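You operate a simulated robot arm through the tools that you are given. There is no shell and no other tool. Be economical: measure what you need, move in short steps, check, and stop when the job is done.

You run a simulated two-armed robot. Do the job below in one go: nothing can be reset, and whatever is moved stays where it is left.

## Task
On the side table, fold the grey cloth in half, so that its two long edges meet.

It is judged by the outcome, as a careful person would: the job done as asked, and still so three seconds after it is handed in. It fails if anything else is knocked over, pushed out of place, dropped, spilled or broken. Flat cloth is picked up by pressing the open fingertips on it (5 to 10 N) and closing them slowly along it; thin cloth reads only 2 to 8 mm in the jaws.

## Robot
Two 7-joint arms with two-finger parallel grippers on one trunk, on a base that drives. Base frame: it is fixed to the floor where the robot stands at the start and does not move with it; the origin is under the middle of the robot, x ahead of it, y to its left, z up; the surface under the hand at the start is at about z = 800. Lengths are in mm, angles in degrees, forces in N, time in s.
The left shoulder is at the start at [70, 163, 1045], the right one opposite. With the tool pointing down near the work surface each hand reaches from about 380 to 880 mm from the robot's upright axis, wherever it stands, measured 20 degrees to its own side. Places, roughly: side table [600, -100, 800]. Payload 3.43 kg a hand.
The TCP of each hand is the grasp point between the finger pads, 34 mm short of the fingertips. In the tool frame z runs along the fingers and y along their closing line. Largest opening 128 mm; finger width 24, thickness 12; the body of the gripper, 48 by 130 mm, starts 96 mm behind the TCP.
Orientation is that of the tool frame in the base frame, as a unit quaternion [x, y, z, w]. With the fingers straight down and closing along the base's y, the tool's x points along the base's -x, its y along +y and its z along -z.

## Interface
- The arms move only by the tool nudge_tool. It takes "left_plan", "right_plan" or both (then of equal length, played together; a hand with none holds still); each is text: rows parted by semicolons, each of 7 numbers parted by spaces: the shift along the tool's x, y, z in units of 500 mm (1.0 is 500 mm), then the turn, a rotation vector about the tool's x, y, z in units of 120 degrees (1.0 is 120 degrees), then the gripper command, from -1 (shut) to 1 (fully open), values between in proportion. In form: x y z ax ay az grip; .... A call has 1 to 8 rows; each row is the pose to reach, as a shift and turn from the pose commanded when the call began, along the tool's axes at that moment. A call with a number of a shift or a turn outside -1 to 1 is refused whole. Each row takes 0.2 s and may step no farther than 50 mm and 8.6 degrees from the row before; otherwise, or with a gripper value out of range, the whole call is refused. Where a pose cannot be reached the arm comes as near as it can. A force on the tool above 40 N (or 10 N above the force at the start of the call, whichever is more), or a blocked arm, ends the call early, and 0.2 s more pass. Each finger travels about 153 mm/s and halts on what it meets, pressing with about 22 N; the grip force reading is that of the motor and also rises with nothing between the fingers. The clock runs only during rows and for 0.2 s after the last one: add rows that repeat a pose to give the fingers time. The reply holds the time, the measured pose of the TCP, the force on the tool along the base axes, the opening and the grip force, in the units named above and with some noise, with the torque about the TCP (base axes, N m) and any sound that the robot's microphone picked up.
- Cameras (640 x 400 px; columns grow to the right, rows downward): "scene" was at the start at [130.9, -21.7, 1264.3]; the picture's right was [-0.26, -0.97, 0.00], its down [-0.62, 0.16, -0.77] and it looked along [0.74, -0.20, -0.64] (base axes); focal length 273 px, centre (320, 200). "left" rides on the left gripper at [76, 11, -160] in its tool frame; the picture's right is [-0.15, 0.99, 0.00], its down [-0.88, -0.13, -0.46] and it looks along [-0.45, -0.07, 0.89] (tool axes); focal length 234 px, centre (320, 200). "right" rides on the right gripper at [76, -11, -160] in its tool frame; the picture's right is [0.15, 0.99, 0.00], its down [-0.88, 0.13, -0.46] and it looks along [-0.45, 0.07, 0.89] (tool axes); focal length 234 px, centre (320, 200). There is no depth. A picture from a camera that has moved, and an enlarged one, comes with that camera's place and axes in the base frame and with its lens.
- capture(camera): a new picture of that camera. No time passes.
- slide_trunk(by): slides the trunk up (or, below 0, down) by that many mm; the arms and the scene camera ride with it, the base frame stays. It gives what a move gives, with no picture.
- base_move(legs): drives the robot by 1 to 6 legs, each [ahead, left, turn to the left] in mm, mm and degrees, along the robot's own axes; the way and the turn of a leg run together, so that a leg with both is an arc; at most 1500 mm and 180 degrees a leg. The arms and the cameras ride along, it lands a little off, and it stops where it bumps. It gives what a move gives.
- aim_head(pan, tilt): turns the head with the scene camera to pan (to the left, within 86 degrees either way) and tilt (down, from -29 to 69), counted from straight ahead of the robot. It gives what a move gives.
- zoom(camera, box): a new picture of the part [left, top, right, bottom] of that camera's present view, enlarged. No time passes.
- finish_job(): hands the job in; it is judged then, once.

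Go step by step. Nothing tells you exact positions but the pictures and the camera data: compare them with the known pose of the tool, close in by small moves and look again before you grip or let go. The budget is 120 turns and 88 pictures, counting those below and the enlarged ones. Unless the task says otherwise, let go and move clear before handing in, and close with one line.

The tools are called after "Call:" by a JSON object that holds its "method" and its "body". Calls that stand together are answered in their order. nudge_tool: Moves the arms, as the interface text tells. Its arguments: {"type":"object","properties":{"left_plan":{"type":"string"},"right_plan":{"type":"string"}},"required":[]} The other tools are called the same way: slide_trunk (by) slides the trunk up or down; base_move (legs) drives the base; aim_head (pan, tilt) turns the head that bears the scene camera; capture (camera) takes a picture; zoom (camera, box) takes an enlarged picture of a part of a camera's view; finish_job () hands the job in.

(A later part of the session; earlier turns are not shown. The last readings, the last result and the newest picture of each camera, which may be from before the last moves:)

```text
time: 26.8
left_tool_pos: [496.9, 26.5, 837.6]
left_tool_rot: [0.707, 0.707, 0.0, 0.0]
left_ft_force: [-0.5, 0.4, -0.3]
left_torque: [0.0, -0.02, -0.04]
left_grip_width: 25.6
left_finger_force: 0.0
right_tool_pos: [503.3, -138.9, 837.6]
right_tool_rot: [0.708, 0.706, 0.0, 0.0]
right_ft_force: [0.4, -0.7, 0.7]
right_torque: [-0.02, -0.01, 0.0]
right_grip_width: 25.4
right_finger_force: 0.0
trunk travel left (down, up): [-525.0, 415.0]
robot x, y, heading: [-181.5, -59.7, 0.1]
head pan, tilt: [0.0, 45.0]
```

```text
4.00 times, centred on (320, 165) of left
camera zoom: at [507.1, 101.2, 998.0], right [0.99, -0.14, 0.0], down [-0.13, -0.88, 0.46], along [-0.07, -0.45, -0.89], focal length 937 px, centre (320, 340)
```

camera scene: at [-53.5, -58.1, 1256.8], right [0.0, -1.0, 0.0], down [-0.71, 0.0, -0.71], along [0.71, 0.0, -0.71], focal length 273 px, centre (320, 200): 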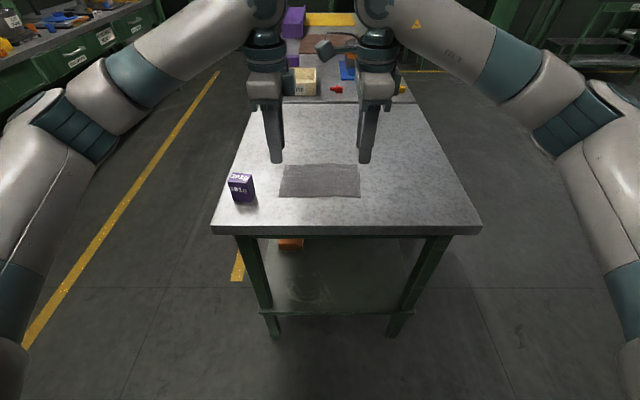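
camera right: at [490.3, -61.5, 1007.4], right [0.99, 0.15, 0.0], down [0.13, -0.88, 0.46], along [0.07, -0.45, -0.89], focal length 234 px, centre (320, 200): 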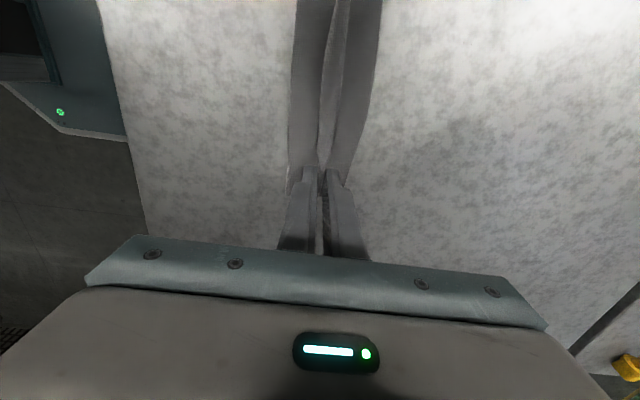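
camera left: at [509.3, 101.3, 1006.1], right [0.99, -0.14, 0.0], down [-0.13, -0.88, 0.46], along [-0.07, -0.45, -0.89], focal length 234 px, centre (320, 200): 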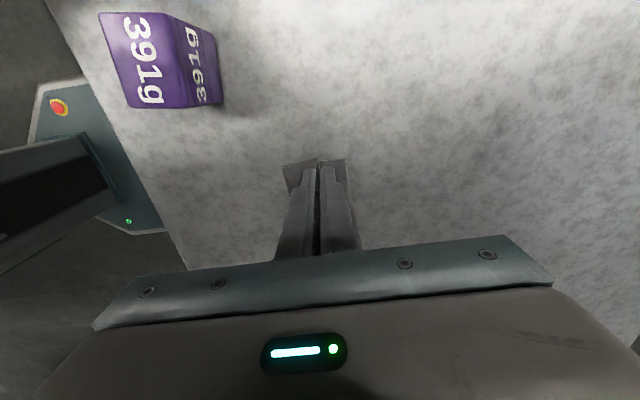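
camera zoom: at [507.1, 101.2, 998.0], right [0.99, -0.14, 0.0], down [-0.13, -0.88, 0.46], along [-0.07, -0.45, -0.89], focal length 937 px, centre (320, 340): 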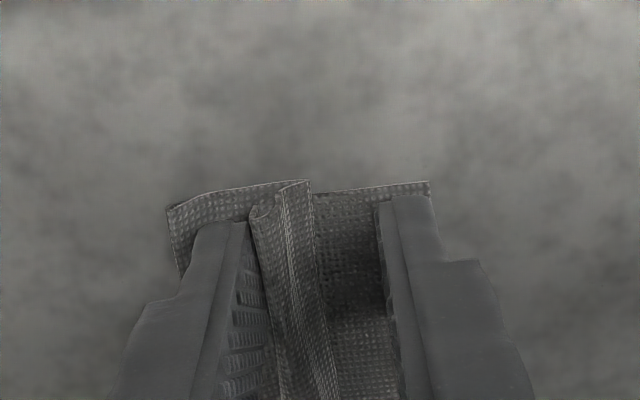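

The strip has come free of the jaws. I'll raise both hands straight up and look.

Call:
{"method": "nudge_tool", "body": {"left_plan": "0 0 -0.02 0 0 0 -0.6; 0 0 -0.06 0 0 0 -0.6; 0 0 -0.12 0 0 0 -0.6; 0 0 -0.16 0 0 0 -0.6; 0 0 -0.16 0 0 0 -0.6", "right_plan": "0 0 -0.02 0 0 0 -0.6; 0 0 -0.06 0 0 0 -0.6; 0 0 -0.12 0 0 0 -0.6; 0 0 -0.16 0 0 0 -0.6; 0 0 -0.16 0 0 0 -0.6"}}

Call:
{"method": "zoom", "body": {"camera": "right", "box": [240, 20, 440, 180]}}

Call:
{"method": "zoom", "body": {"camera": "left", "box": [240, 120, 400, 220]}}

Call:
{"method": "zoom", "body": {"camera": "scene", "box": [250, 120, 390, 207]}}

```text
time: 27.9
left_tool_pos: [499.0, 27.5, 917.6]
left_tool_rot: [0.707, 0.708, 0.0, 0.0]
left_ft_force: [-0.7, 0.5, -0.9]
left_torque: [-0.01, -0.01, -0.04]
left_grip_width: 25.6
left_finger_force: 0.0
right_tool_pos: [504.2, -141.2, 914.5]
right_tool_rot: [0.708, 0.707, 0.0, 0.0]
right_ft_force: [0.8, 0.1, -0.7]
right_torque: [0.0, -0.02, 0.0]
right_grip_width: 25.5
right_finger_force: 0.1
trunk travel left (down, up): [-525.0, 415.0]
robot x, y, heading: [-182.6, -60.0, 0.1]
head pan, tilt: [0.0, 45.0]
```

```text
2.50 times, centred on (340, 100) of right
camera zoom: at [492.4, -63.6, 1073.1], right [0.99, 0.14, 0.0], down [0.13, -0.88, 0.46], along [0.07, -0.45, -0.89], focal length 585 px, centre (270, 450)
```

zoom: 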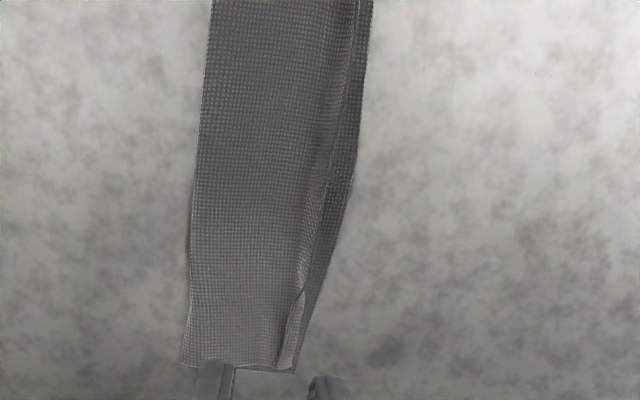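

```text
4.00 times, centred on (320, 170) of left
camera zoom: at [509.0, 101.0, 1078.2], right [0.99, -0.14, 0.0], down [-0.13, -0.88, 0.46], along [-0.07, -0.45, -0.89], focal length 937 px, centre (320, 320)
```

zoom: 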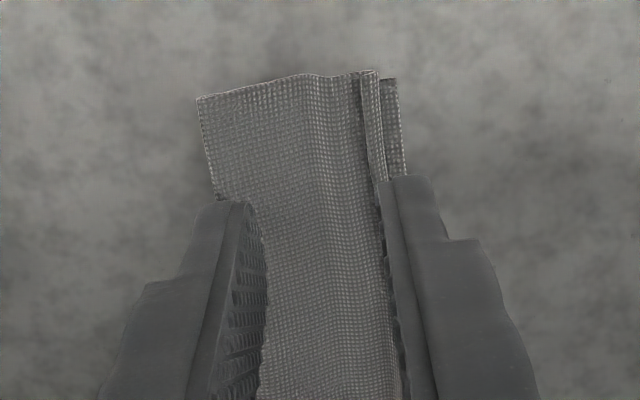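

```text
4.57 times, centred on (320, 164) of scene
camera zoom: at [-52.6, -58.0, 1256.7], right [0.0, -1.0, 0.0], down [-0.71, 0.0, -0.71], along [0.71, 0.0, -0.71], focal length 1246 px, centre (320, 367)
```

zoom: 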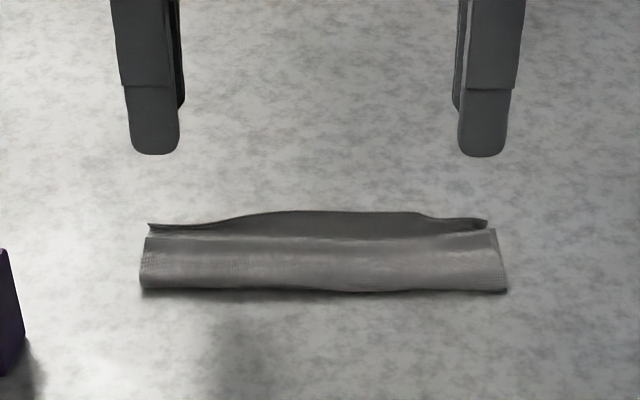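

It has opened out into a fold, with the upper edge near the far edge. I'll measure how closely the edges meet.

Call:
{"method": "zoom", "body": {"camera": "scene", "box": [275, 155, 369, 195]}}

Call:
{"method": "nudge_tool", "body": {"left_plan": "0.06 0 -0.05 0 0 0 -0.6; 0.12 0 -0.1 0 0 0 -0.6; 0.18 0 -0.15 0 0 0 -0.6; 0.18 0 -0.15 0 0 0 -0.6", "right_plan": "-0.06 0 -0.05 0 0 0 -0.6; -0.12 0 -0.1 0 0 0 -0.6; -0.18 0 -0.15 0 0 0 -0.6; -0.18 0 -0.15 0 0 0 -0.6"}}

Call:
{"method": "zoom", "body": {"camera": "left", "box": [220, 90, 420, 240]}}

Call:
{"method": "zoom", "body": {"camera": "right", "box": [220, 0, 420, 125]}}

```text
6.81 times, centred on (322, 175) of scene
camera zoom: at [-52.6, -58.0, 1256.7], right [0.0, -1.0, 0.0], down [-0.71, 0.0, -0.71], along [0.71, 0.0, -0.71], focal length 1856 px, centre (306, 370)
```

zoom: 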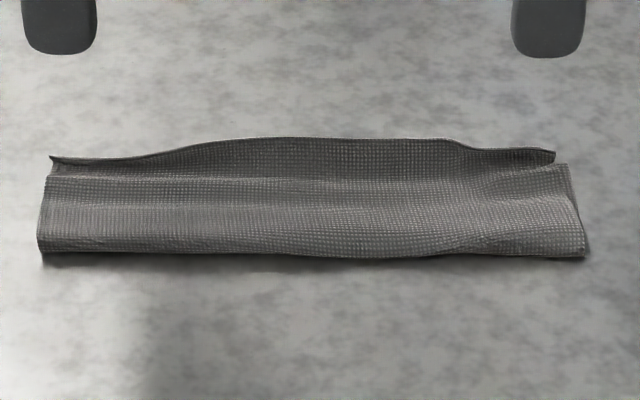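

```text
time: 28.9
left_tool_pos: [499.3, 118.2, 993.5]
left_tool_rot: [0.706, 0.708, -0.001, 0.0]
left_ft_force: [0.9, -0.3, -0.4]
left_torque: [0.01, -0.02, 0.01]
left_grip_width: 25.4
left_finger_force: 0.0
right_tool_pos: [501.6, -232.2, 989.5]
right_tool_rot: [0.708, 0.706, 0.001, 0.0]
right_ft_force: [1.2, 0.1, 0.1]
right_torque: [0.01, 0.02, -0.02]
right_grip_width: 25.6
right_finger_force: 0.2
trunk travel left (down, up): [-525.0, 415.0]
robot x, y, heading: [-181.7, -56.1, 0.1]
head pan, tilt: [0.0, 45.0]
```

```text
2.67 times, centred on (320, 165) of left
camera zoom: at [509.9, 192.6, 1153.9], right [0.99, -0.14, 0.0], down [-0.13, -0.88, 0.46], along [-0.07, -0.45, -0.89], focal length 624 px, centre (320, 293)
```

zoom: 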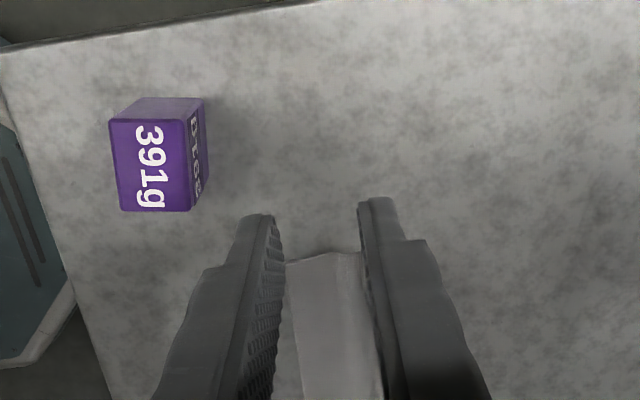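

```text
3.20 times, centred on (320, 62) of right
camera zoom: at [490.8, -154.2, 1149.6], right [0.99, 0.15, 0.0], down [0.13, -0.88, 0.46], along [0.07, -0.45, -0.89], focal length 749 px, centre (320, 640)
```

zoom: 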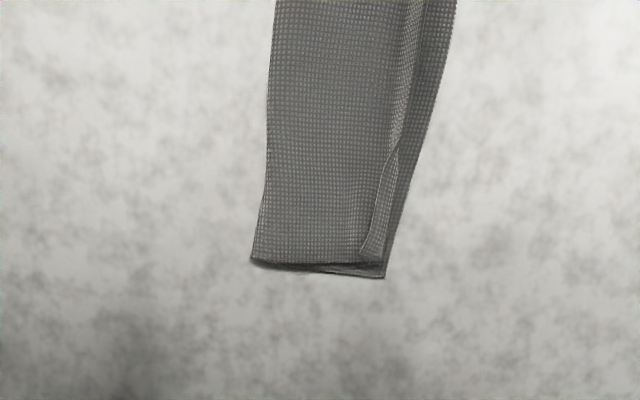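

Call:
{"method": "zoom", "body": {"camera": "right", "box": [290, 20, 370, 95]}}

Call:
{"method": "zoom", "body": {"camera": "right", "box": [300, 0, 370, 45]}}

Call:
{"method": "zoom", "body": {"camera": "scene", "box": [320, 160, 370, 195]}}

Call:
{"method": "zoom", "body": {"camera": "scene", "box": [272, 160, 322, 195]}}

```text
5.33 times, centred on (330, 58) of right
camera zoom: at [490.8, -154.2, 1149.6], right [0.99, 0.15, 0.0], down [0.13, -0.88, 0.46], along [0.07, -0.45, -0.89], focal length 1249 px, centre (267, 960)
```

zoom: 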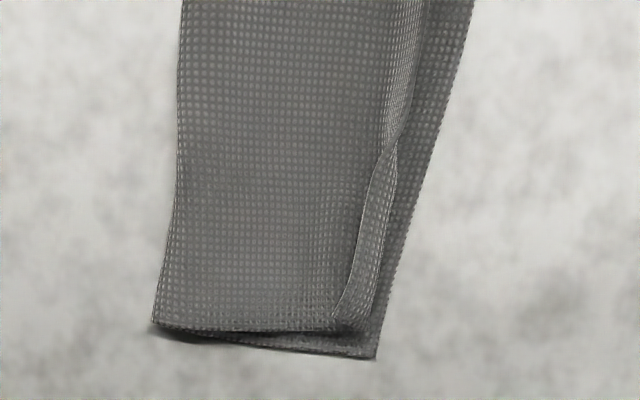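

```text
8.89 times, centred on (335, 22) of right
camera zoom: at [490.8, -154.2, 1149.6], right [0.99, 0.15, 0.0], down [0.13, -0.88, 0.46], along [0.07, -0.45, -0.89], focal length 2082 px, centre (187, 1778)
```

zoom: 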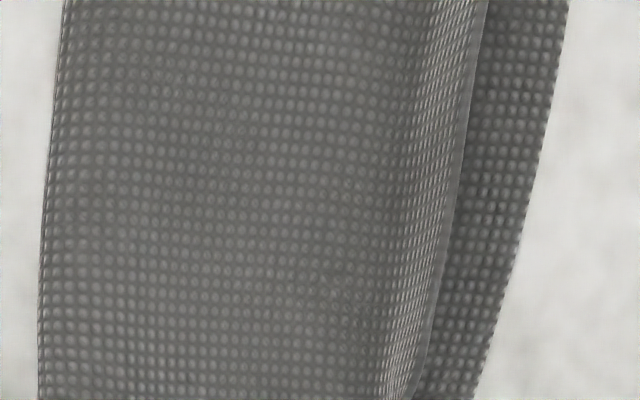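

```text
11.43 times, centred on (345, 178) of scene
camera zoom: at [-52.0, -58.1, 1256.6], right [0.0, -1.0, 0.0], down [-0.71, 0.0, -0.71], along [0.71, 0.0, -0.71], focal length 3116 px, centre (34, 457)
```

zoom: 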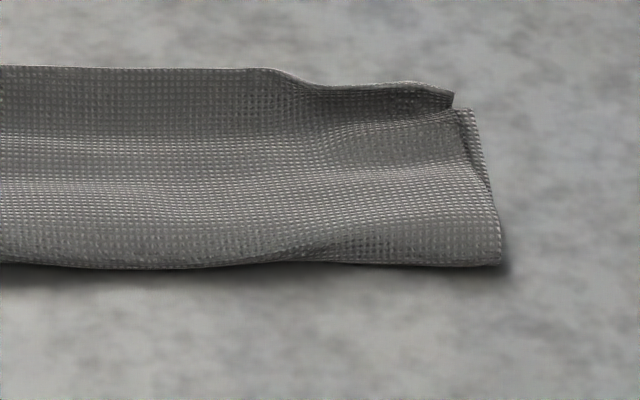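

```text
11.43 times, centred on (297, 178) of scene
camera zoom: at [-52.0, -58.1, 1256.6], right [0.0, -1.0, 0.0], down [-0.71, 0.0, -0.71], along [0.71, 0.0, -0.71], focal length 3116 px, centre (583, 457)
```

zoom: 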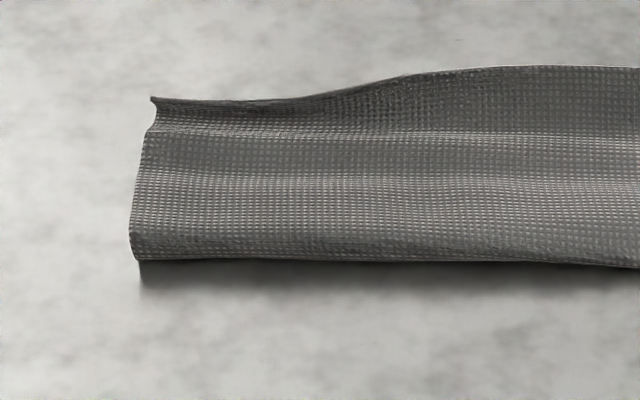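

The upper layer's last 15–20 mm stands up, and it's turned back at the right corner. With closed fingers just above the upper layer, I'll sweep +x at both ends to flip that strip outward, starting from over the body of the fold.

Call:
{"method": "nudge_tool", "body": {"left_plan": "-0.06 -0.015 0 0 0 0 -1; -0.12 -0.03 0 0 0 0 -1; -0.178 -0.036 0 0 0 0 -1; -0.178 -0.036 0.08 0 0 0 -1; -0.178 -0.036 0.16 0 0 0 -1; -0.178 -0.036 0.24 0 0 0 -1; -0.178 -0.036 0.29 0 0 0 -1; -0.178 -0.036 0.29 0 0 0 -1", "right_plan": "0.06 -0.015 0 0 0 0 -1; 0.12 -0.03 0 0 0 0 -1; 0.176 -0.041 0 0 0 0 -1; 0.176 -0.041 0.08 0 0 0 -1; 0.176 -0.041 0.16 0 0 0 -1; 0.176 -0.041 0.24 0 0 0 -1; 0.176 -0.041 0.282 0 0 0 -1; 0.176 -0.041 0.282 0 0 0 -1"}}

Call:
{"method": "zoom", "body": {"camera": "scene", "box": [260, 130, 380, 205]}}

Call:
{"method": "zoom", "body": {"camera": "right", "box": [260, 80, 420, 210]}}

```text
time: 30.8
left_tool_pos: [481.1, 26.9, 846.6]
left_tool_rot: [0.707, 0.708, 0.0, 0.0]
left_ft_force: [-0.1, 1.0, 0.0]
left_torque: [0.0, 0.06, 0.0]
left_grip_width: 0.0
left_finger_force: 22.1
right_tool_pos: [484.0, -140.9, 847.0]
right_tool_rot: [0.708, 0.706, 0.001, 0.0]
right_ft_force: [0.1, -0.7, 0.1]
right_torque: [0.0, 0.05, 0.02]
right_grip_width: 0.0
right_finger_force: 22.2
trunk travel left (down, up): [-525.0, 415.0]
robot x, y, heading: [-183.1, -60.1, 0.3]
head pan, tilt: [0.0, 45.0]
```

```text
5.33 times, centred on (320, 168) of scene
camera zoom: at [-53.3, -58.1, 1256.8], right [0.0, -1.0, 0.0], down [-0.71, 0.0, -0.71], along [0.71, 0.0, -0.71], focal length 1454 px, centre (320, 373)
```

zoom: 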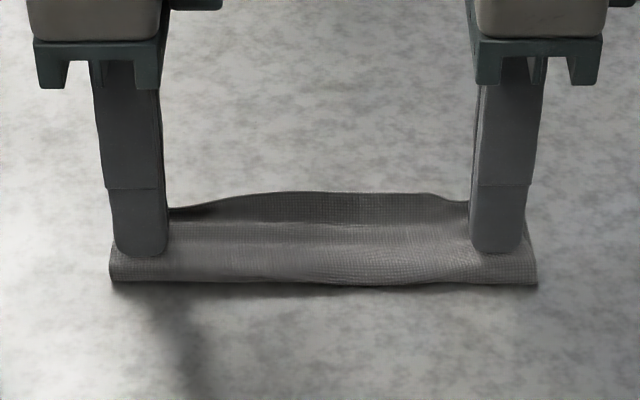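

```text
3.08 times, centred on (340, 145) of right
camera zoom: at [472.2, -63.4, 1006.6], right [0.99, 0.15, 0.0], down [0.13, -0.88, 0.46], along [0.07, -0.45, -0.89], focal length 720 px, centre (258, 369)
```

zoom: 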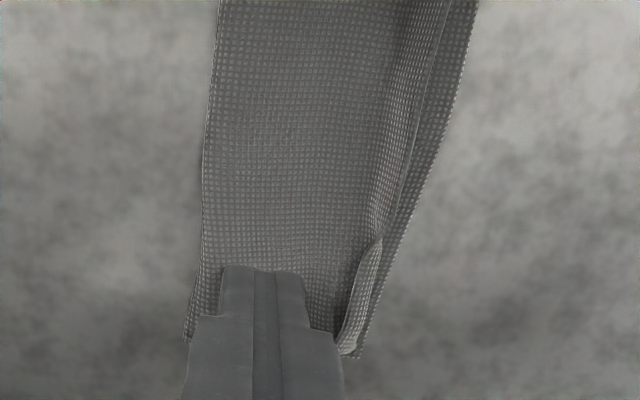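

The fingers sit over the body, behind the turned-up strip. I'll lower to about 3 mm above the table and sweep slowly.

Call:
{"method": "nudge_tool", "body": {"left_plan": "0 0 0.016 0 0 0 -1; 0 0.014 0.017 0 0 0 -1; 0 0.028 0.017 0 0 0 -1; 0 0.042 0.017 0 0 0 -1; 0 0.056 0.017 0 0 0 -1; 0 0.07 0.017 0 0 0 -1; 0 0.084 0.017 0 0 0 -1; 0 0.1 0.017 0 0 0 -1", "right_plan": "0 0 0.016 0 0 0 -1; 0 0.014 0.017 0 0 0 -1; 0 0.028 0.017 0 0 0 -1; 0 0.042 0.017 0 0 0 -1; 0 0.056 0.017 0 0 0 -1; 0 0.07 0.017 0 0 0 -1; 0 0.084 0.017 0 0 0 -1; 0 0.1 0.017 0 0 0 -1"}}

Call:
{"method": "zoom", "body": {"camera": "right", "box": [220, 60, 400, 210]}}

Call:
{"method": "zoom", "body": {"camera": "scene", "box": [260, 130, 380, 205]}}

```text
time: 32.5
left_tool_pos: [531.3, 27.9, 837.4]
left_tool_rot: [0.707, 0.707, 0.0, 0.0]
left_ft_force: [-0.2, 0.5, 0.3]
left_torque: [-0.01, 0.01, 0.0]
left_grip_width: 0.0
left_finger_force: 22.0
right_tool_pos: [533.0, -141.2, 842.5]
right_tool_rot: [0.708, 0.706, 0.0, 0.0]
right_ft_force: [0.0, 0.1, -0.4]
right_torque: [0.0, -0.02, -0.01]
right_grip_width: 0.1
right_finger_force: 21.6
trunk travel left (down, up): [-525.0, 415.0]
robot x, y, heading: [-183.1, -59.0, 0.1]
head pan, tilt: [0.0, 45.0]
```

```text
2.67 times, centred on (310, 135) of right
camera zoom: at [521.4, -63.7, 1001.9], right [0.99, 0.15, 0.0], down [0.13, -0.88, 0.46], along [0.07, -0.45, -0.89], focal length 624 px, centre (347, 373)
```

zoom: 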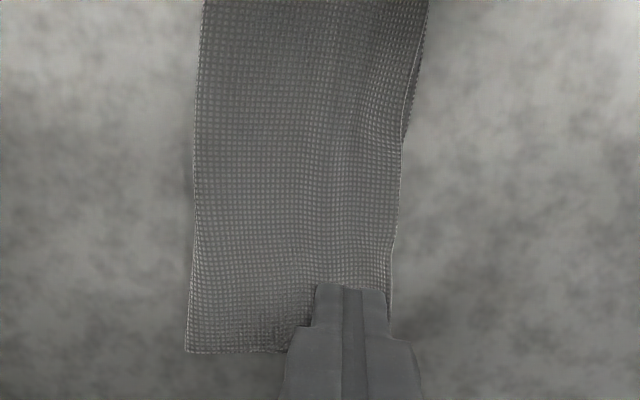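

```text
5.33 times, centred on (320, 168) of scene
camera zoom: at [-52.7, -58.0, 1256.7], right [0.0, -1.0, 0.0], down [-0.71, 0.0, -0.71], along [0.71, 0.0, -0.71], focal length 1454 px, centre (320, 373)
```

zoom: 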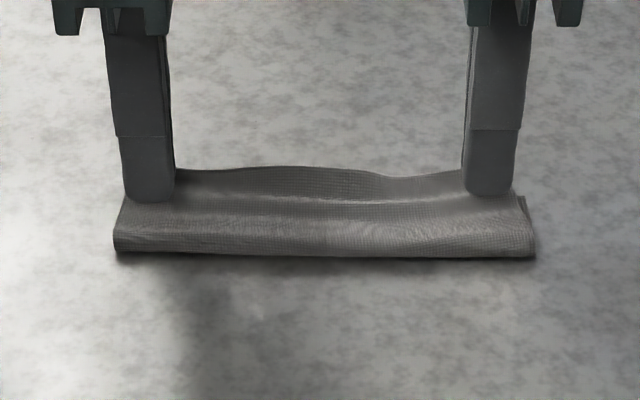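

The right corner's flap is now flipped out, and the cloth slid a little as a whole. I'll lift the hands aside to view the edges.

Call:
{"method": "nudge_tool", "body": {"left_plan": "0 0 -0.03 0 0 0 -1; 0 0 -0.1 0 0 0 -1; 0.06 0 -0.17 0 0 0 -1; 0.13 0 -0.2 0 0 0 -1; 0.2 0 -0.22 0 0 0 -1; 0.2 0 -0.22 0 0 0 -1", "right_plan": "0 0 -0.03 0 0 0 -1; 0 0 -0.1 0 0 0 -1; -0.06 0 -0.17 0 0 0 -1; -0.13 0 -0.2 0 0 0 -1; -0.2 0 -0.22 0 0 0 -1; -0.2 0 -0.22 0 0 0 -1"}}

Call:
{"method": "zoom", "body": {"camera": "right", "box": [240, 0, 380, 110]}}

Call:
{"method": "zoom", "body": {"camera": "scene", "box": [270, 145, 370, 200]}}

Call:
{"method": "zoom", "body": {"camera": "left", "box": [220, 120, 400, 240]}}

```text
time: 34.0
left_tool_pos: [532.5, 128.1, 948.2]
left_tool_rot: [0.706, 0.708, -0.001, 0.0]
left_ft_force: [-0.3, -1.0, 0.1]
left_torque: [0.01, 0.01, 0.0]
left_grip_width: 0.0
left_finger_force: 21.7
right_tool_pos: [534.5, -242.8, 953.1]
right_tool_rot: [0.708, 0.706, 0.0, 0.0]
right_ft_force: [0.5, 0.0, -0.1]
right_torque: [0.0, -0.01, -0.02]
right_grip_width: 0.0
right_finger_force: 22.0
trunk travel left (down, up): [-525.0, 415.0]
robot x, y, heading: [-186.8, -63.7, 0.2]
head pan, tilt: [0.0, 45.0]
```

```text
3.64 times, centred on (310, 55) of right
camera zoom: at [523.8, -166.2, 1113.2], right [0.99, 0.15, 0.0], down [0.13, -0.88, 0.46], along [0.07, -0.45, -0.89], focal length 852 px, centre (356, 727)
```

zoom: 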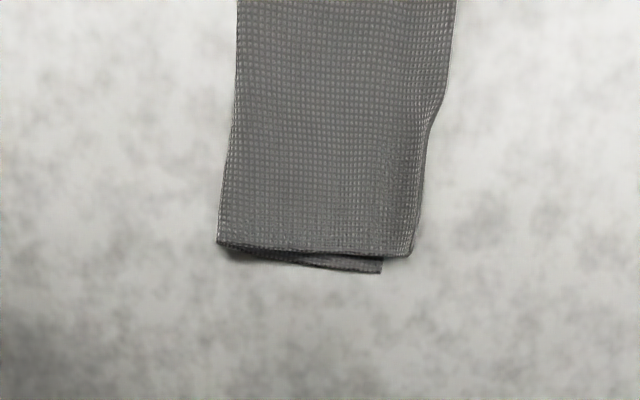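

```text
6.40 times, centred on (320, 172) of scene
camera zoom: at [-52.2, -58.0, 1256.6], right [0.0, -1.0, 0.0], down [-0.71, 0.0, -0.71], along [0.71, 0.0, -0.71], focal length 1745 px, centre (320, 376)
```

zoom: 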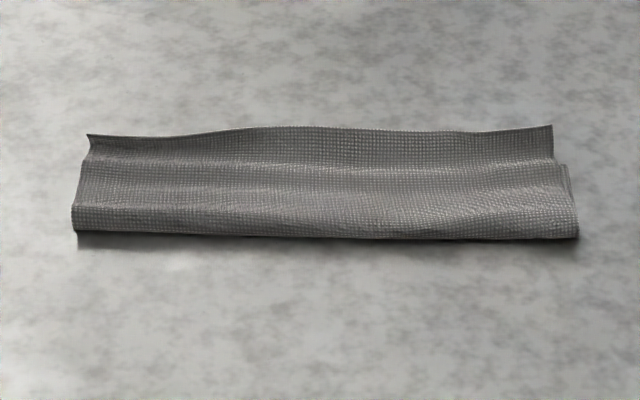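

```text
3.33 times, centred on (310, 180) of left
camera zoom: at [542.8, 203.0, 1108.1], right [0.99, -0.14, 0.0], down [-0.13, -0.88, 0.46], along [-0.07, -0.45, -0.89], focal length 781 px, centre (353, 267)
```

zoom: 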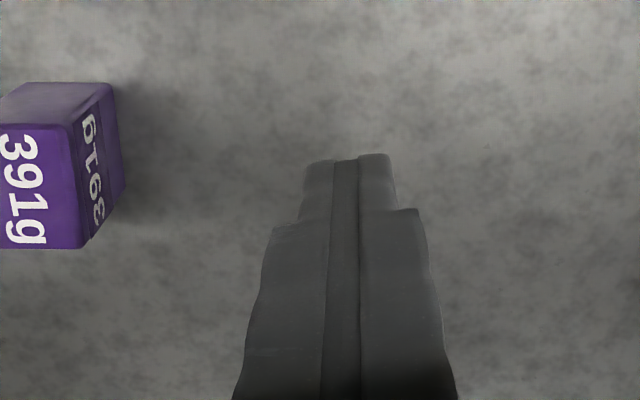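

The strip is now folded outward along the whole edge. At the right end the upper edge overshoots the lower by about 10 mm. I'll put the right camera where it can see the whole cloth to measure.

Call:
{"method": "nudge_tool", "body": {"right_plan": "0.04 -0.03 -0.05 0 0 0 -1; 0.09 -0.06 -0.094 0 0 0 -1; 0.15 -0.09 -0.094 0 0 0 -1; 0.2 -0.12 -0.094 0 0 0 -1; 0.25 -0.15 -0.094 0 0 0 -1; 0.286 -0.18 -0.094 0 0 0 -1; 0.286 -0.18 -0.094 0 0 0 -1"}}

Call:
{"method": "zoom", "body": {"camera": "right", "box": [280, 0, 440, 200]}}

```text
time: 35.5
left_tool_pos: [531.3, 127.7, 947.2]
left_tool_rot: [0.706, 0.708, -0.001, -0.001]
left_ft_force: [-0.1, 0.1, -0.3]
left_torque: [-0.01, 0.04, -0.01]
left_grip_width: 0.1
left_finger_force: 22.0
right_tool_pos: [440.8, -98.6, 998.3]
right_tool_rot: [0.708, 0.706, 0.0, 0.0]
right_ft_force: [-0.7, -0.7, -0.1]
right_torque: [0.02, 0.0, -0.01]
right_grip_width: 0.0
right_finger_force: 22.5
trunk travel left (down, up): [-525.0, 415.0]
robot x, y, heading: [-183.5, -62.7, 0.1]
head pan, tilt: [0.0, 45.0]
```

```text
2.00 times, centred on (360, 100) of right
camera zoom: at [430.0, -22.4, 1158.7], right [0.99, 0.14, 0.0], down [0.13, -0.88, 0.46], along [0.07, -0.45, -0.89], focal length 468 px, centre (240, 400)
```

zoom: 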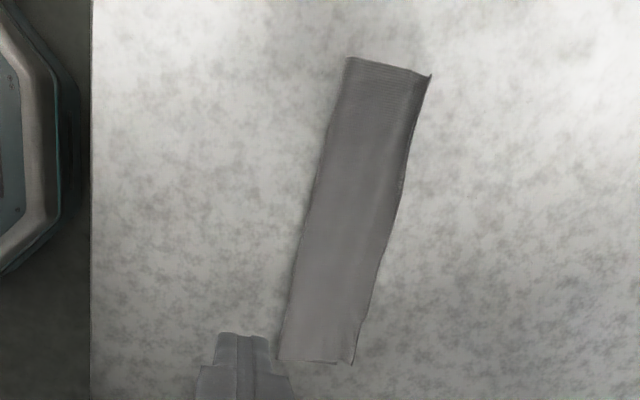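

Call:
{"method": "zoom", "body": {"camera": "right", "box": [335, 20, 405, 80]}}

Call:
{"method": "zoom", "body": {"camera": "right", "box": [325, 70, 395, 130]}}

Call:
{"method": "zoom", "body": {"camera": "right", "box": [310, 130, 380, 190]}}

```text
6.67 times, centred on (370, 50) of right
camera zoom: at [430.0, -22.4, 1158.7], right [0.99, 0.14, 0.0], down [0.13, -0.88, 0.46], along [0.07, -0.45, -0.89], focal length 1561 px, centre (-13, 1200)
```

zoom: 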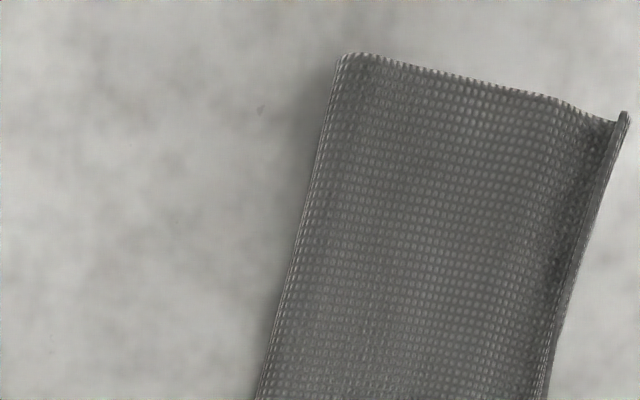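

```text
6.67 times, centred on (360, 100) of right
camera zoom: at [430.0, -22.4, 1158.7], right [0.99, 0.14, 0.0], down [0.13, -0.88, 0.46], along [0.07, -0.45, -0.89], focal length 1561 px, centre (53, 867)
```

zoom: 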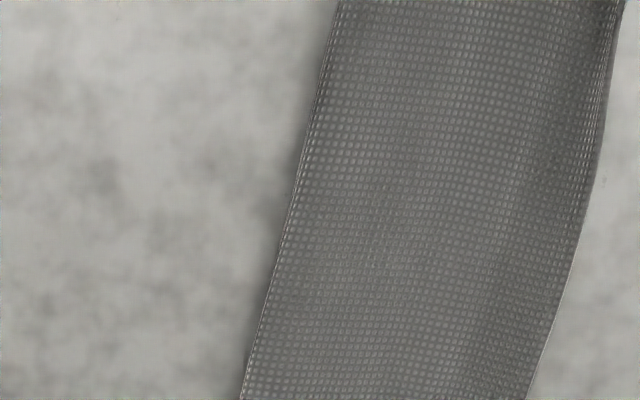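

```text
6.67 times, centred on (345, 160) of right
camera zoom: at [430.0, -22.4, 1158.7], right [0.99, 0.14, 0.0], down [0.13, -0.88, 0.46], along [0.07, -0.45, -0.89], focal length 1561 px, centre (153, 467)
```

zoom: 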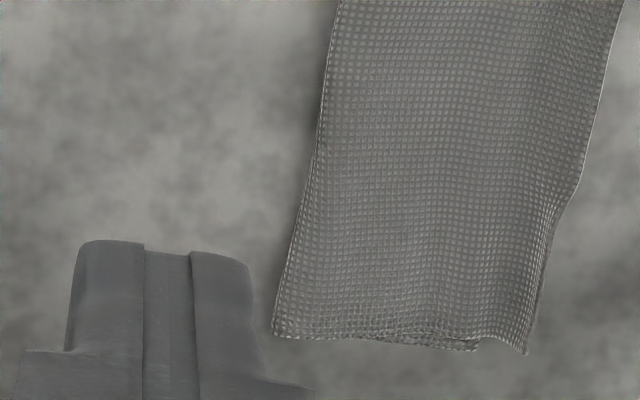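

The upper layer overshoots the lower by roughly 10–15 mm, with its edge curled up at x≈539–543. I'll re-pinch that raised edge at both ends without pressing hard on the lower layer, then pull it back slightly.

Call:
{"method": "nudge_tool", "body": {"left_plan": "-0.05 0 0 0 0 0 -0.6; -0.1 0.006 0 0 0 0 -0.6; -0.15 0.012 0 0 0 0 -0.6; -0.202 0.012 0 0 0 0 -0.6; -0.202 0.012 0.08 0 0 0 -0.6; -0.202 0.012 0.14 0 0 0 -0.6; -0.202 0.012 0.19 0 0 0 -0.6; -0.202 0.012 0.19 0 0 0 -0.6", "right_plan": "-0.03 0.06 0.05 0 0 0 -0.6; -0.05 0.13 0.09 0 0 0 -0.6; -0.078 0.198 0.12 0 0 0 -0.6; -0.078 0.198 0.18 0 0 0 -0.6; -0.078 0.198 0.23 0 0 0 -0.6; -0.078 0.198 0.27 0 0 0 -0.6; -0.078 0.198 0.294 0 0 0 -0.6; -0.078 0.198 0.294 0 0 0 -0.6"}}

Call:
{"method": "zoom", "body": {"camera": "right", "box": [220, 80, 400, 200]}}

Call:
{"method": "zoom", "body": {"camera": "left", "box": [220, 110, 400, 230]}}

```text
time: 37.4
left_tool_pos: [533.7, 26.2, 855.5]
left_tool_rot: [0.706, 0.708, 0.0, 0.0]
left_ft_force: [-0.4, -0.4, 0.6]
left_torque: [-0.01, 0.01, 0.03]
left_grip_width: 26.0
left_finger_force: 0.0
right_tool_pos: [537.7, -137.3, 851.7]
right_tool_rot: [0.708, 0.706, 0.0, 0.0]
right_ft_force: [0.3, -0.2, -0.5]
right_torque: [-0.05, -0.02, 0.03]
right_grip_width: 25.8
right_finger_force: 0.0
trunk travel left (down, up): [-525.0, 415.0]
robot x, y, heading: [-182.0, -57.3, 0.0]
head pan, tilt: [0.0, 45.0]
```

```text
3.33 times, centred on (310, 140) of right
camera zoom: at [528.4, -60.5, 1011.7], right [0.99, 0.14, 0.0], down [0.13, -0.88, 0.46], along [0.07, -0.45, -0.89], focal length 781 px, centre (353, 400)
```

zoom: 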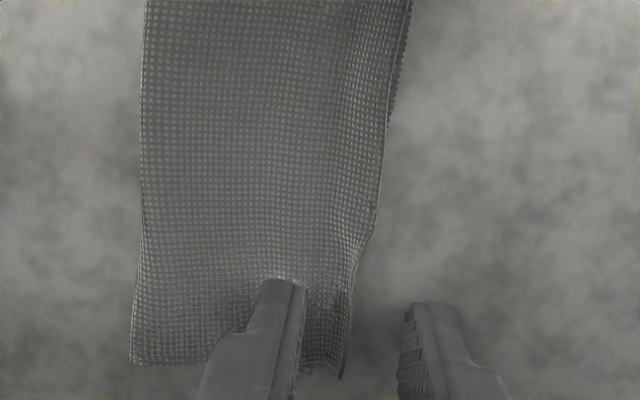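

```text
3.33 times, centred on (310, 170) of left
camera zoom: at [543.5, 100.7, 1016.6], right [0.99, -0.14, 0.0], down [-0.13, -0.88, 0.46], along [-0.07, -0.45, -0.89], focal length 781 px, centre (353, 300)
```

zoom: 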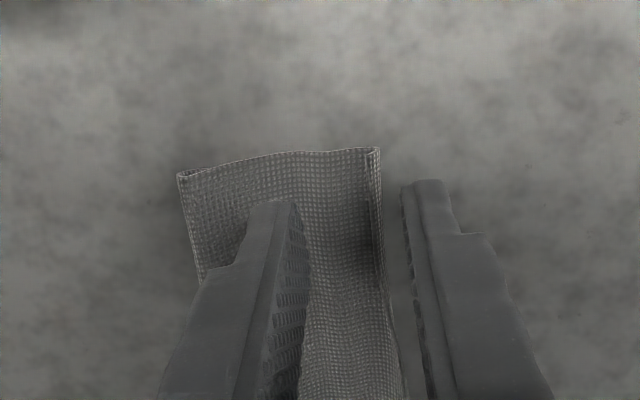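

Both pairs of fingers straddle the raised edge. I'll lower until the tips are just above the lower layer, then close slowly.

Call:
{"method": "nudge_tool", "body": {"left_plan": "0 0.002 0.016 0 0 0 -0.6; 0 0.004 0.03 0 0 0 -0.6; 0 0.004 0.039 0 0 0 -0.6; 0 0.004 0.039 0 0 0 -0.6", "right_plan": "0 0 0.016 0 0 0 -0.6; 0 0 0.026 0 0 0 -0.6; 0 0 0.031 0 0 0 -0.6; 0 0 0.031 0 0 0 -0.6"}}

Call:
{"method": "nudge_tool", "body": {"left_plan": "0 0 0 0 0 0 -0.66; 0 0 0 0 0 0 -0.72; 0 0 0 0 0 0 -0.78; 0 0 0 0 0 0 -0.84; 0 0 0 0 0 0 -0.9; 0 0 0 0 0 0 -0.96; 0 0 0 0 0 0 -1; 0 0 0 0 0 0 -1", "right_plan": "0 0 0 0 0 0 -0.66; 0 0 0 0 0 0 -0.72; 0 0 0 0 0 0 -0.78; 0 0 0 0 0 0 -0.84; 0 0 0 0 0 0 -0.9; 0 0 0 0 0 0 -0.96; 0 0 0 0 0 0 -1; 0 0 0 0 0 0 -1"}}

Call:
{"method": "zoom", "body": {"camera": "right", "box": [220, 80, 400, 200]}}

Call:
{"method": "zoom", "body": {"camera": "left", "box": [220, 110, 400, 230]}}

```text
time: 38.4
left_tool_pos: [536.3, 25.2, 836.8]
left_tool_rot: [0.707, 0.708, 0.0, 0.001]
left_ft_force: [1.9, 0.0, 7.1]
left_torque: [0.06, 0.07, -0.01]
left_grip_width: 25.0
left_finger_force: 0.1
right_tool_pos: [540.5, -137.3, 837.1]
right_tool_rot: [0.708, 0.706, 0.0, 0.0]
right_ft_force: [-0.2, 0.1, 0.5]
right_torque: [0.01, 0.0, 0.0]
right_grip_width: 25.2
right_finger_force: 0.1
trunk travel left (down, up): [-525.0, 415.0]
robot x, y, heading: [-184.1, -59.4, 0.1]
head pan, tilt: [0.0, 45.0]
```

```text
time: 40.1
left_tool_pos: [535.2, 25.7, 836.4]
left_tool_rot: [0.707, 0.708, 0.0, 0.0]
left_ft_force: [-3.7, -1.3, 10.8]
left_torque: [0.01, 0.16, 0.02]
left_grip_width: 2.4
left_finger_force: 21.8
right_tool_pos: [540.0, -137.2, 837.0]
right_tool_rot: [0.708, 0.707, 0.0, 0.001]
right_ft_force: [0.0, 1.3, 1.1]
right_torque: [-0.01, -0.01, 0.0]
right_grip_width: 2.0
right_finger_force: 22.0
trunk travel left (down, up): [-525.0, 415.0]
robot x, y, heading: [-186.1, -58.1, 0.1]
head pan, tilt: [0.0, 45.0]
```

```text
3.33 times, centred on (310, 140) of right
camera zoom: at [528.7, -61.0, 997.2], right [0.99, 0.14, 0.0], down [0.13, -0.88, 0.46], along [0.07, -0.45, -0.89], focal length 781 px, centre (353, 400)
```

zoom: 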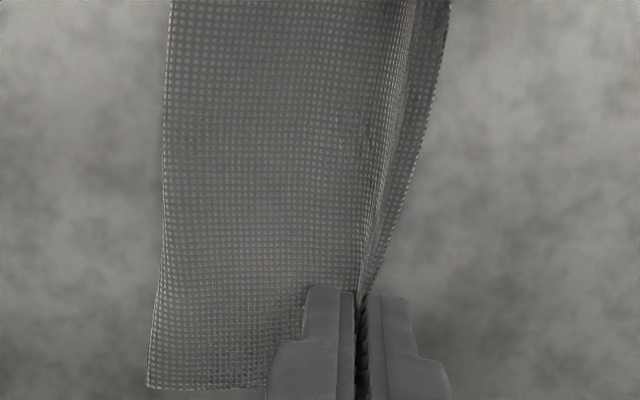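

```text
3.33 times, centred on (310, 170) of left
camera zoom: at [546.0, 100.3, 996.7], right [0.99, -0.14, 0.0], down [-0.13, -0.88, 0.46], along [-0.07, -0.45, -0.89], focal length 781 px, centre (353, 300)
```

zoom: 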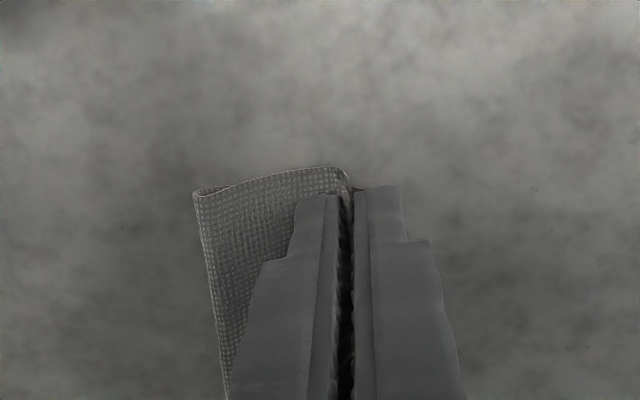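

Both pinch a thin layer (2.4 and 2.0 mm). I'll lift 20 mm to confirm it is only the upper layer.

Call:
{"method": "nudge_tool", "body": {"left_plan": "0 -0.004 -0.015 0 0 0 -1; 0 -0.01 -0.03 0 0 0 -1; 0 -0.016 -0.044 0 0 0 -1; 0 -0.016 -0.044 0 0 0 -1", "right_plan": "0 -0.004 -0.015 0 0 0 -1; 0 -0.01 -0.03 0 0 0 -1; 0 -0.016 -0.044 0 0 0 -1; 0 -0.016 -0.044 0 0 0 -1"}}

Call:
{"method": "zoom", "body": {"camera": "right", "box": [220, 80, 400, 200]}}

Call:
{"method": "zoom", "body": {"camera": "left", "box": [220, 110, 400, 230]}}

Call:
{"method": "zoom", "body": {"camera": "scene", "box": [260, 130, 380, 205]}}

```text
time: 41.1
left_tool_pos: [529.0, 26.6, 856.3]
left_tool_rot: [0.707, 0.707, -0.001, -0.001]
left_ft_force: [-0.2, -0.6, 0.4]
left_torque: [-0.02, 0.01, 0.01]
left_grip_width: 2.3
left_finger_force: 21.8
right_tool_pos: [533.4, -136.5, 857.7]
right_tool_rot: [0.708, 0.706, 0.0, -0.001]
right_ft_force: [0.1, 0.6, -0.4]
right_torque: [0.04, -0.01, -0.03]
right_grip_width: 2.1
right_finger_force: 21.6
trunk travel left (down, up): [-525.0, 415.0]
robot x, y, heading: [-183.0, -55.3, -0.1]
head pan, tilt: [0.0, 45.0]
```

```text
3.33 times, centred on (310, 140) of right
camera zoom: at [523.0, -60.6, 1017.6], right [0.99, 0.15, 0.0], down [0.13, -0.88, 0.46], along [0.07, -0.45, -0.89], focal length 781 px, centre (353, 400)
```

zoom: 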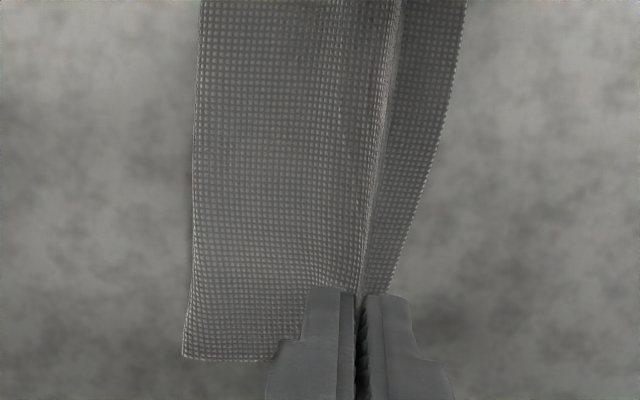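

```text
3.33 times, centred on (310, 170) of left
camera zoom: at [538.5, 101.8, 1017.3], right [0.99, -0.14, 0.0], down [-0.13, -0.88, 0.46], along [-0.07, -0.45, -0.89], focal length 781 px, centre (353, 300)
```

zoom: 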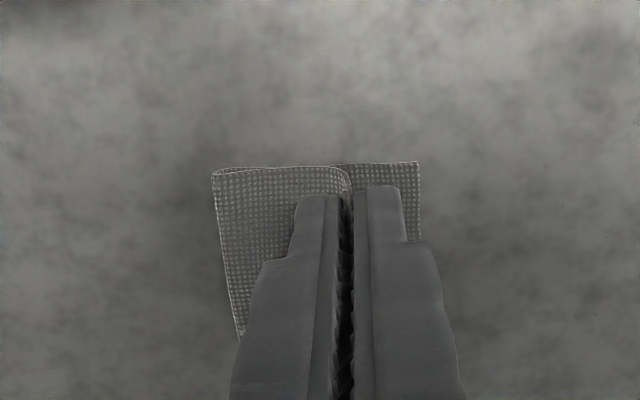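

```text
5.33 times, centred on (320, 168) of scene
camera zoom: at [-52.9, -58.0, 1256.7], right [0.0, -1.0, 0.0], down [-0.71, 0.0, -0.71], along [0.71, 0.0, -0.71], focal length 1454 px, centre (320, 373)
```

zoom: 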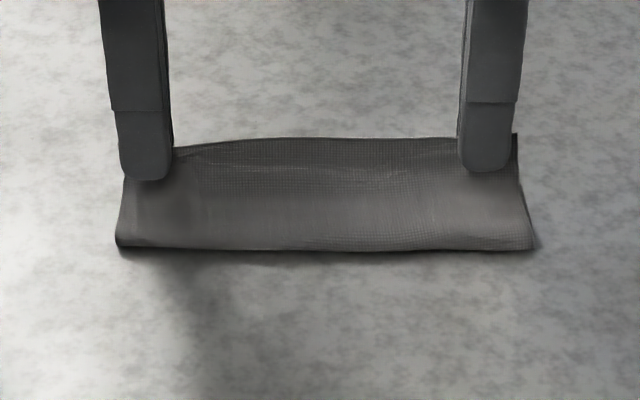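

Only the upper layer comes up; the lower lies flat, with its edge at x≈546 and the crease at x≈487. I'll tilt both hands so the held strip leans outward, with the pinch going to x≈535 just above the lower layer.

Call:
{"method": "nudge_tool", "body": {"left_plan": "0 0.009 0.002 0.0667 0 0 -1; 0 0.02 0.006 0.1333 0 0 -1; 0 0.032 0.012 0.2 0 0 -1; 0 0.044 0.02 0.2667 0 0 -1; 0 0.054 0.028 0.3333 0 0 -1; 0 0.054 0.028 0.3333 0 0 -1", "right_plan": "0 0.009 0.002 0.0667 0 0 -1; 0 0.02 0.006 0.1333 0 0 -1; 0 0.031 0.013 0.2 0 0 -1; 0 0.041 0.021 0.2667 0 0 -1; 0 0.049 0.031 0.3333 0 0 -1; 0 0.049 0.031 0.3333 0 0 -1"}}

Call:
{"method": "zoom", "body": {"camera": "scene", "box": [260, 120, 380, 195]}}

Call:
{"method": "capture", "body": {"camera": "right"}}

Call:
{"method": "capture", "body": {"camera": "left"}}

```text
time: 42.0
left_tool_pos: [536.1, 13.7, 848.2]
left_tool_rot: [0.703, 0.681, -0.141, -0.148]
left_ft_force: [2.6, 3.7, -2.1]
left_torque: [-0.53, 0.59, 0.29]
left_grip_width: 2.2
left_finger_force: 22.3
left hand out of reach, approached as far as the arm can: row 3, 4
right_tool_pos: [539.7, -122.6, 852.9]
right_tool_rot: [0.67, 0.715, -0.143, -0.137]
right_ft_force: [-2.5, -3.6, 2.2]
right_torque: [0.84, -0.62, 0.07]
right_grip_width: 1.9
right_finger_force: 22.5
right hand out of reach, approached as far as the arm can: row 3, 4
trunk travel left (down, up): [-525.0, 415.0]
robot x, y, heading: [-183.1, -53.8, -0.2]
head pan, tilt: [0.0, 45.0]
stopped in row 4 (right hand): the force on the tool passed its limit at 68 N (the readings are from after the stop); the commanded pose is now the measured one
```

```text
5.33 times, centred on (320, 158) of scene
camera zoom: at [-53.4, -58.5, 1256.9], right [0.0, -1.0, 0.0], down [-0.71, 0.0, -0.71], along [0.71, 0.0, -0.71], focal length 1454 px, centre (320, 427)
```

zoom: 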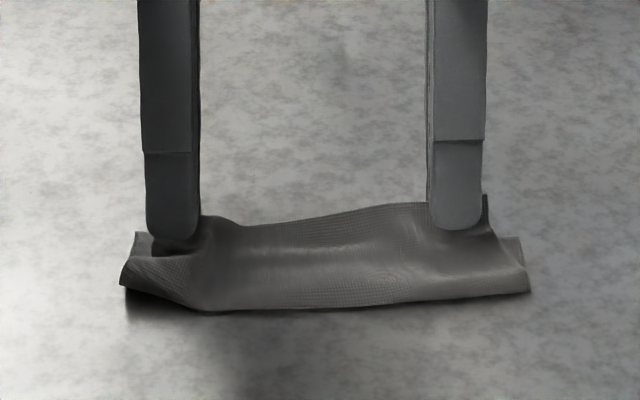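

```text
23 pictures are left
camera right: at [586.1, -43.6, 1004.4], right [0.9, 0.2, -0.38], down [0.35, -0.86, 0.37], along [-0.26, -0.47, -0.85], focal length 234 px, centre (320, 200)
```

right: 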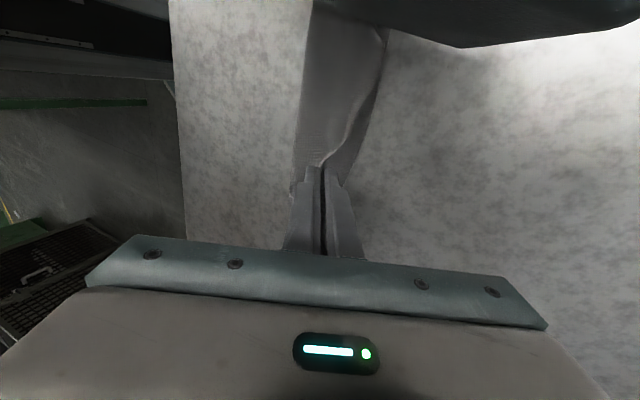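

```text
22 pictures are left
camera left: at [612.3, 84.9, 990.8], right [0.9, -0.18, -0.4], down [0.03, -0.88, 0.47], along [-0.43, -0.43, -0.79], focal length 234 px, centre (320, 200)
```

left: 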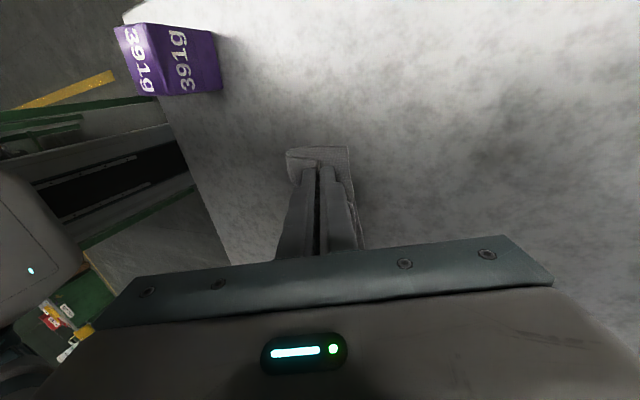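

The tilt is out of reach and the two hands bumped, pulling inward about 13 mm each; nothing was dropped. I'll undo the tilt and spread the hands back to where they were.

Call:
{"method": "nudge_tool", "body": {"left_plan": "0.02 -0.004 0 -0.03 -0.001 -0.003 -1; 0.0266 -0.006 0 -0.08 -0.002 -0.006 -1; 0.0266 -0.009 0.001 -0.14 -0.003 -0.01 -1; 0.0266 -0.0126 0.0016 -0.197 -0.005 -0.015 -1; 0.0266 -0.0126 0.0016 -0.197 -0.005 -0.015 -1", "right_plan": "-0.02 -0.002 0 -0.03 0.001 0.005 -1; -0.0288 -0.004 0.002 -0.08 0.002 0.012 -1; -0.0288 -0.006 0.006 -0.135 0.003 0.02 -1; -0.0288 -0.0082 0.0098 -0.19 0.004 0.031 -1; -0.0288 -0.0082 0.0098 -0.19 0.004 0.031 -1"}}

Call:
{"method": "zoom", "body": {"camera": "scene", "box": [250, 120, 390, 207]}}

```text
time: 43.2
left_tool_pos: [531.0, 26.7, 849.0]
left_tool_rot: [0.708, 0.707, 0.0, 0.002]
left_ft_force: [0.7, -1.3, -0.5]
left_torque: [-0.04, -0.01, 0.0]
left_grip_width: 2.1
left_finger_force: 21.6
right_tool_pos: [533.7, -138.3, 849.1]
right_tool_rot: [0.709, 0.705, -0.002, 0.001]
right_ft_force: [-0.9, 0.4, -0.4]
right_torque: [0.02, 0.02, 0.0]
right_grip_width: 1.6
right_finger_force: 22.0
trunk travel left (down, up): [-525.0, 415.0]
robot x, y, heading: [-183.9, -55.6, -0.2]
head pan, tilt: [0.0, 45.0]
```

```text
4.57 times, centred on (320, 164) of scene
camera zoom: at [-52.3, -58.1, 1256.7], right [0.0, -1.0, 0.0], down [-0.71, 0.0, -0.71], along [0.71, 0.0, -0.71], focal length 1246 px, centre (320, 367)
```

zoom: 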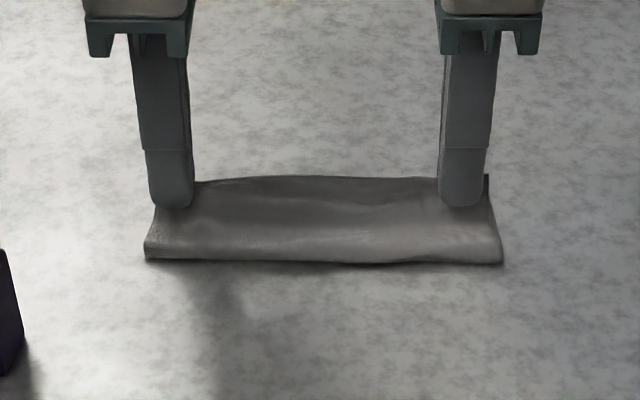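

Recovered nicely. Now I'll lower straight so the pinch rests on the lower layer, and check the edges.

Call:
{"method": "nudge_tool", "body": {"left_plan": "0 0.002 0.01 0 0 0 -1; 0 0.004 0.018 0 0 0 -1; 0 0.004 0.022 0 0 0 -1; 0 0.004 0.022 0 0 0 -1", "right_plan": "0 0.002 0.01 0 0 0 -1; 0 0.003 0.018 0 0 0 -1; 0 0.003 0.022 0 0 0 -1; 0 0.003 0.022 0 0 0 -1"}}

Call:
{"method": "zoom", "body": {"camera": "right", "box": [220, 50, 420, 200]}}

Call:
{"method": "zoom", "body": {"camera": "left", "box": [220, 110, 400, 230]}}

```text
time: 44.2
left_tool_pos: [532.7, 25.2, 838.3]
left_tool_rot: [0.709, 0.705, 0.001, 0.001]
left_ft_force: [0.5, -0.5, 0.3]
left_torque: [0.0, -0.01, 0.01]
left_grip_width: 2.2
left_finger_force: 21.9
right_tool_pos: [535.6, -137.1, 838.3]
right_tool_rot: [0.708, 0.707, -0.001, 0.002]
right_ft_force: [0.6, -0.1, 1.0]
right_torque: [-0.02, 0.03, 0.0]
right_grip_width: 1.7
right_finger_force: 21.9
trunk travel left (down, up): [-525.0, 415.0]
robot x, y, heading: [-183.7, -56.7, 0.0]
head pan, tilt: [0.0, 45.0]
```

```text
2.67 times, centred on (320, 125) of right
camera zoom: at [524.8, -60.0, 997.4], right [0.99, 0.14, 0.0], down [0.13, -0.88, 0.46], along [0.07, -0.45, -0.89], focal length 624 px, centre (320, 400)
```

zoom: 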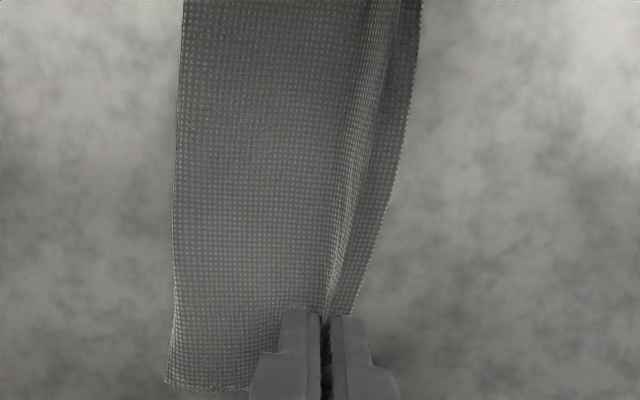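

```text
3.33 times, centred on (310, 170) of left
camera zoom: at [542.9, 100.6, 999.1], right [0.99, -0.15, 0.0], down [-0.13, -0.88, 0.46], along [-0.07, -0.45, -0.89], focal length 781 px, centre (353, 300)
```

zoom: 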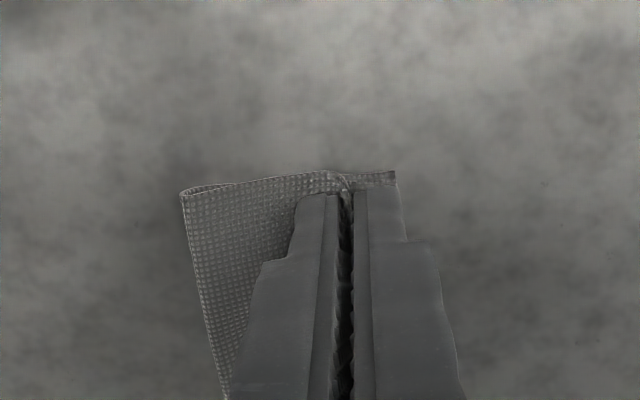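

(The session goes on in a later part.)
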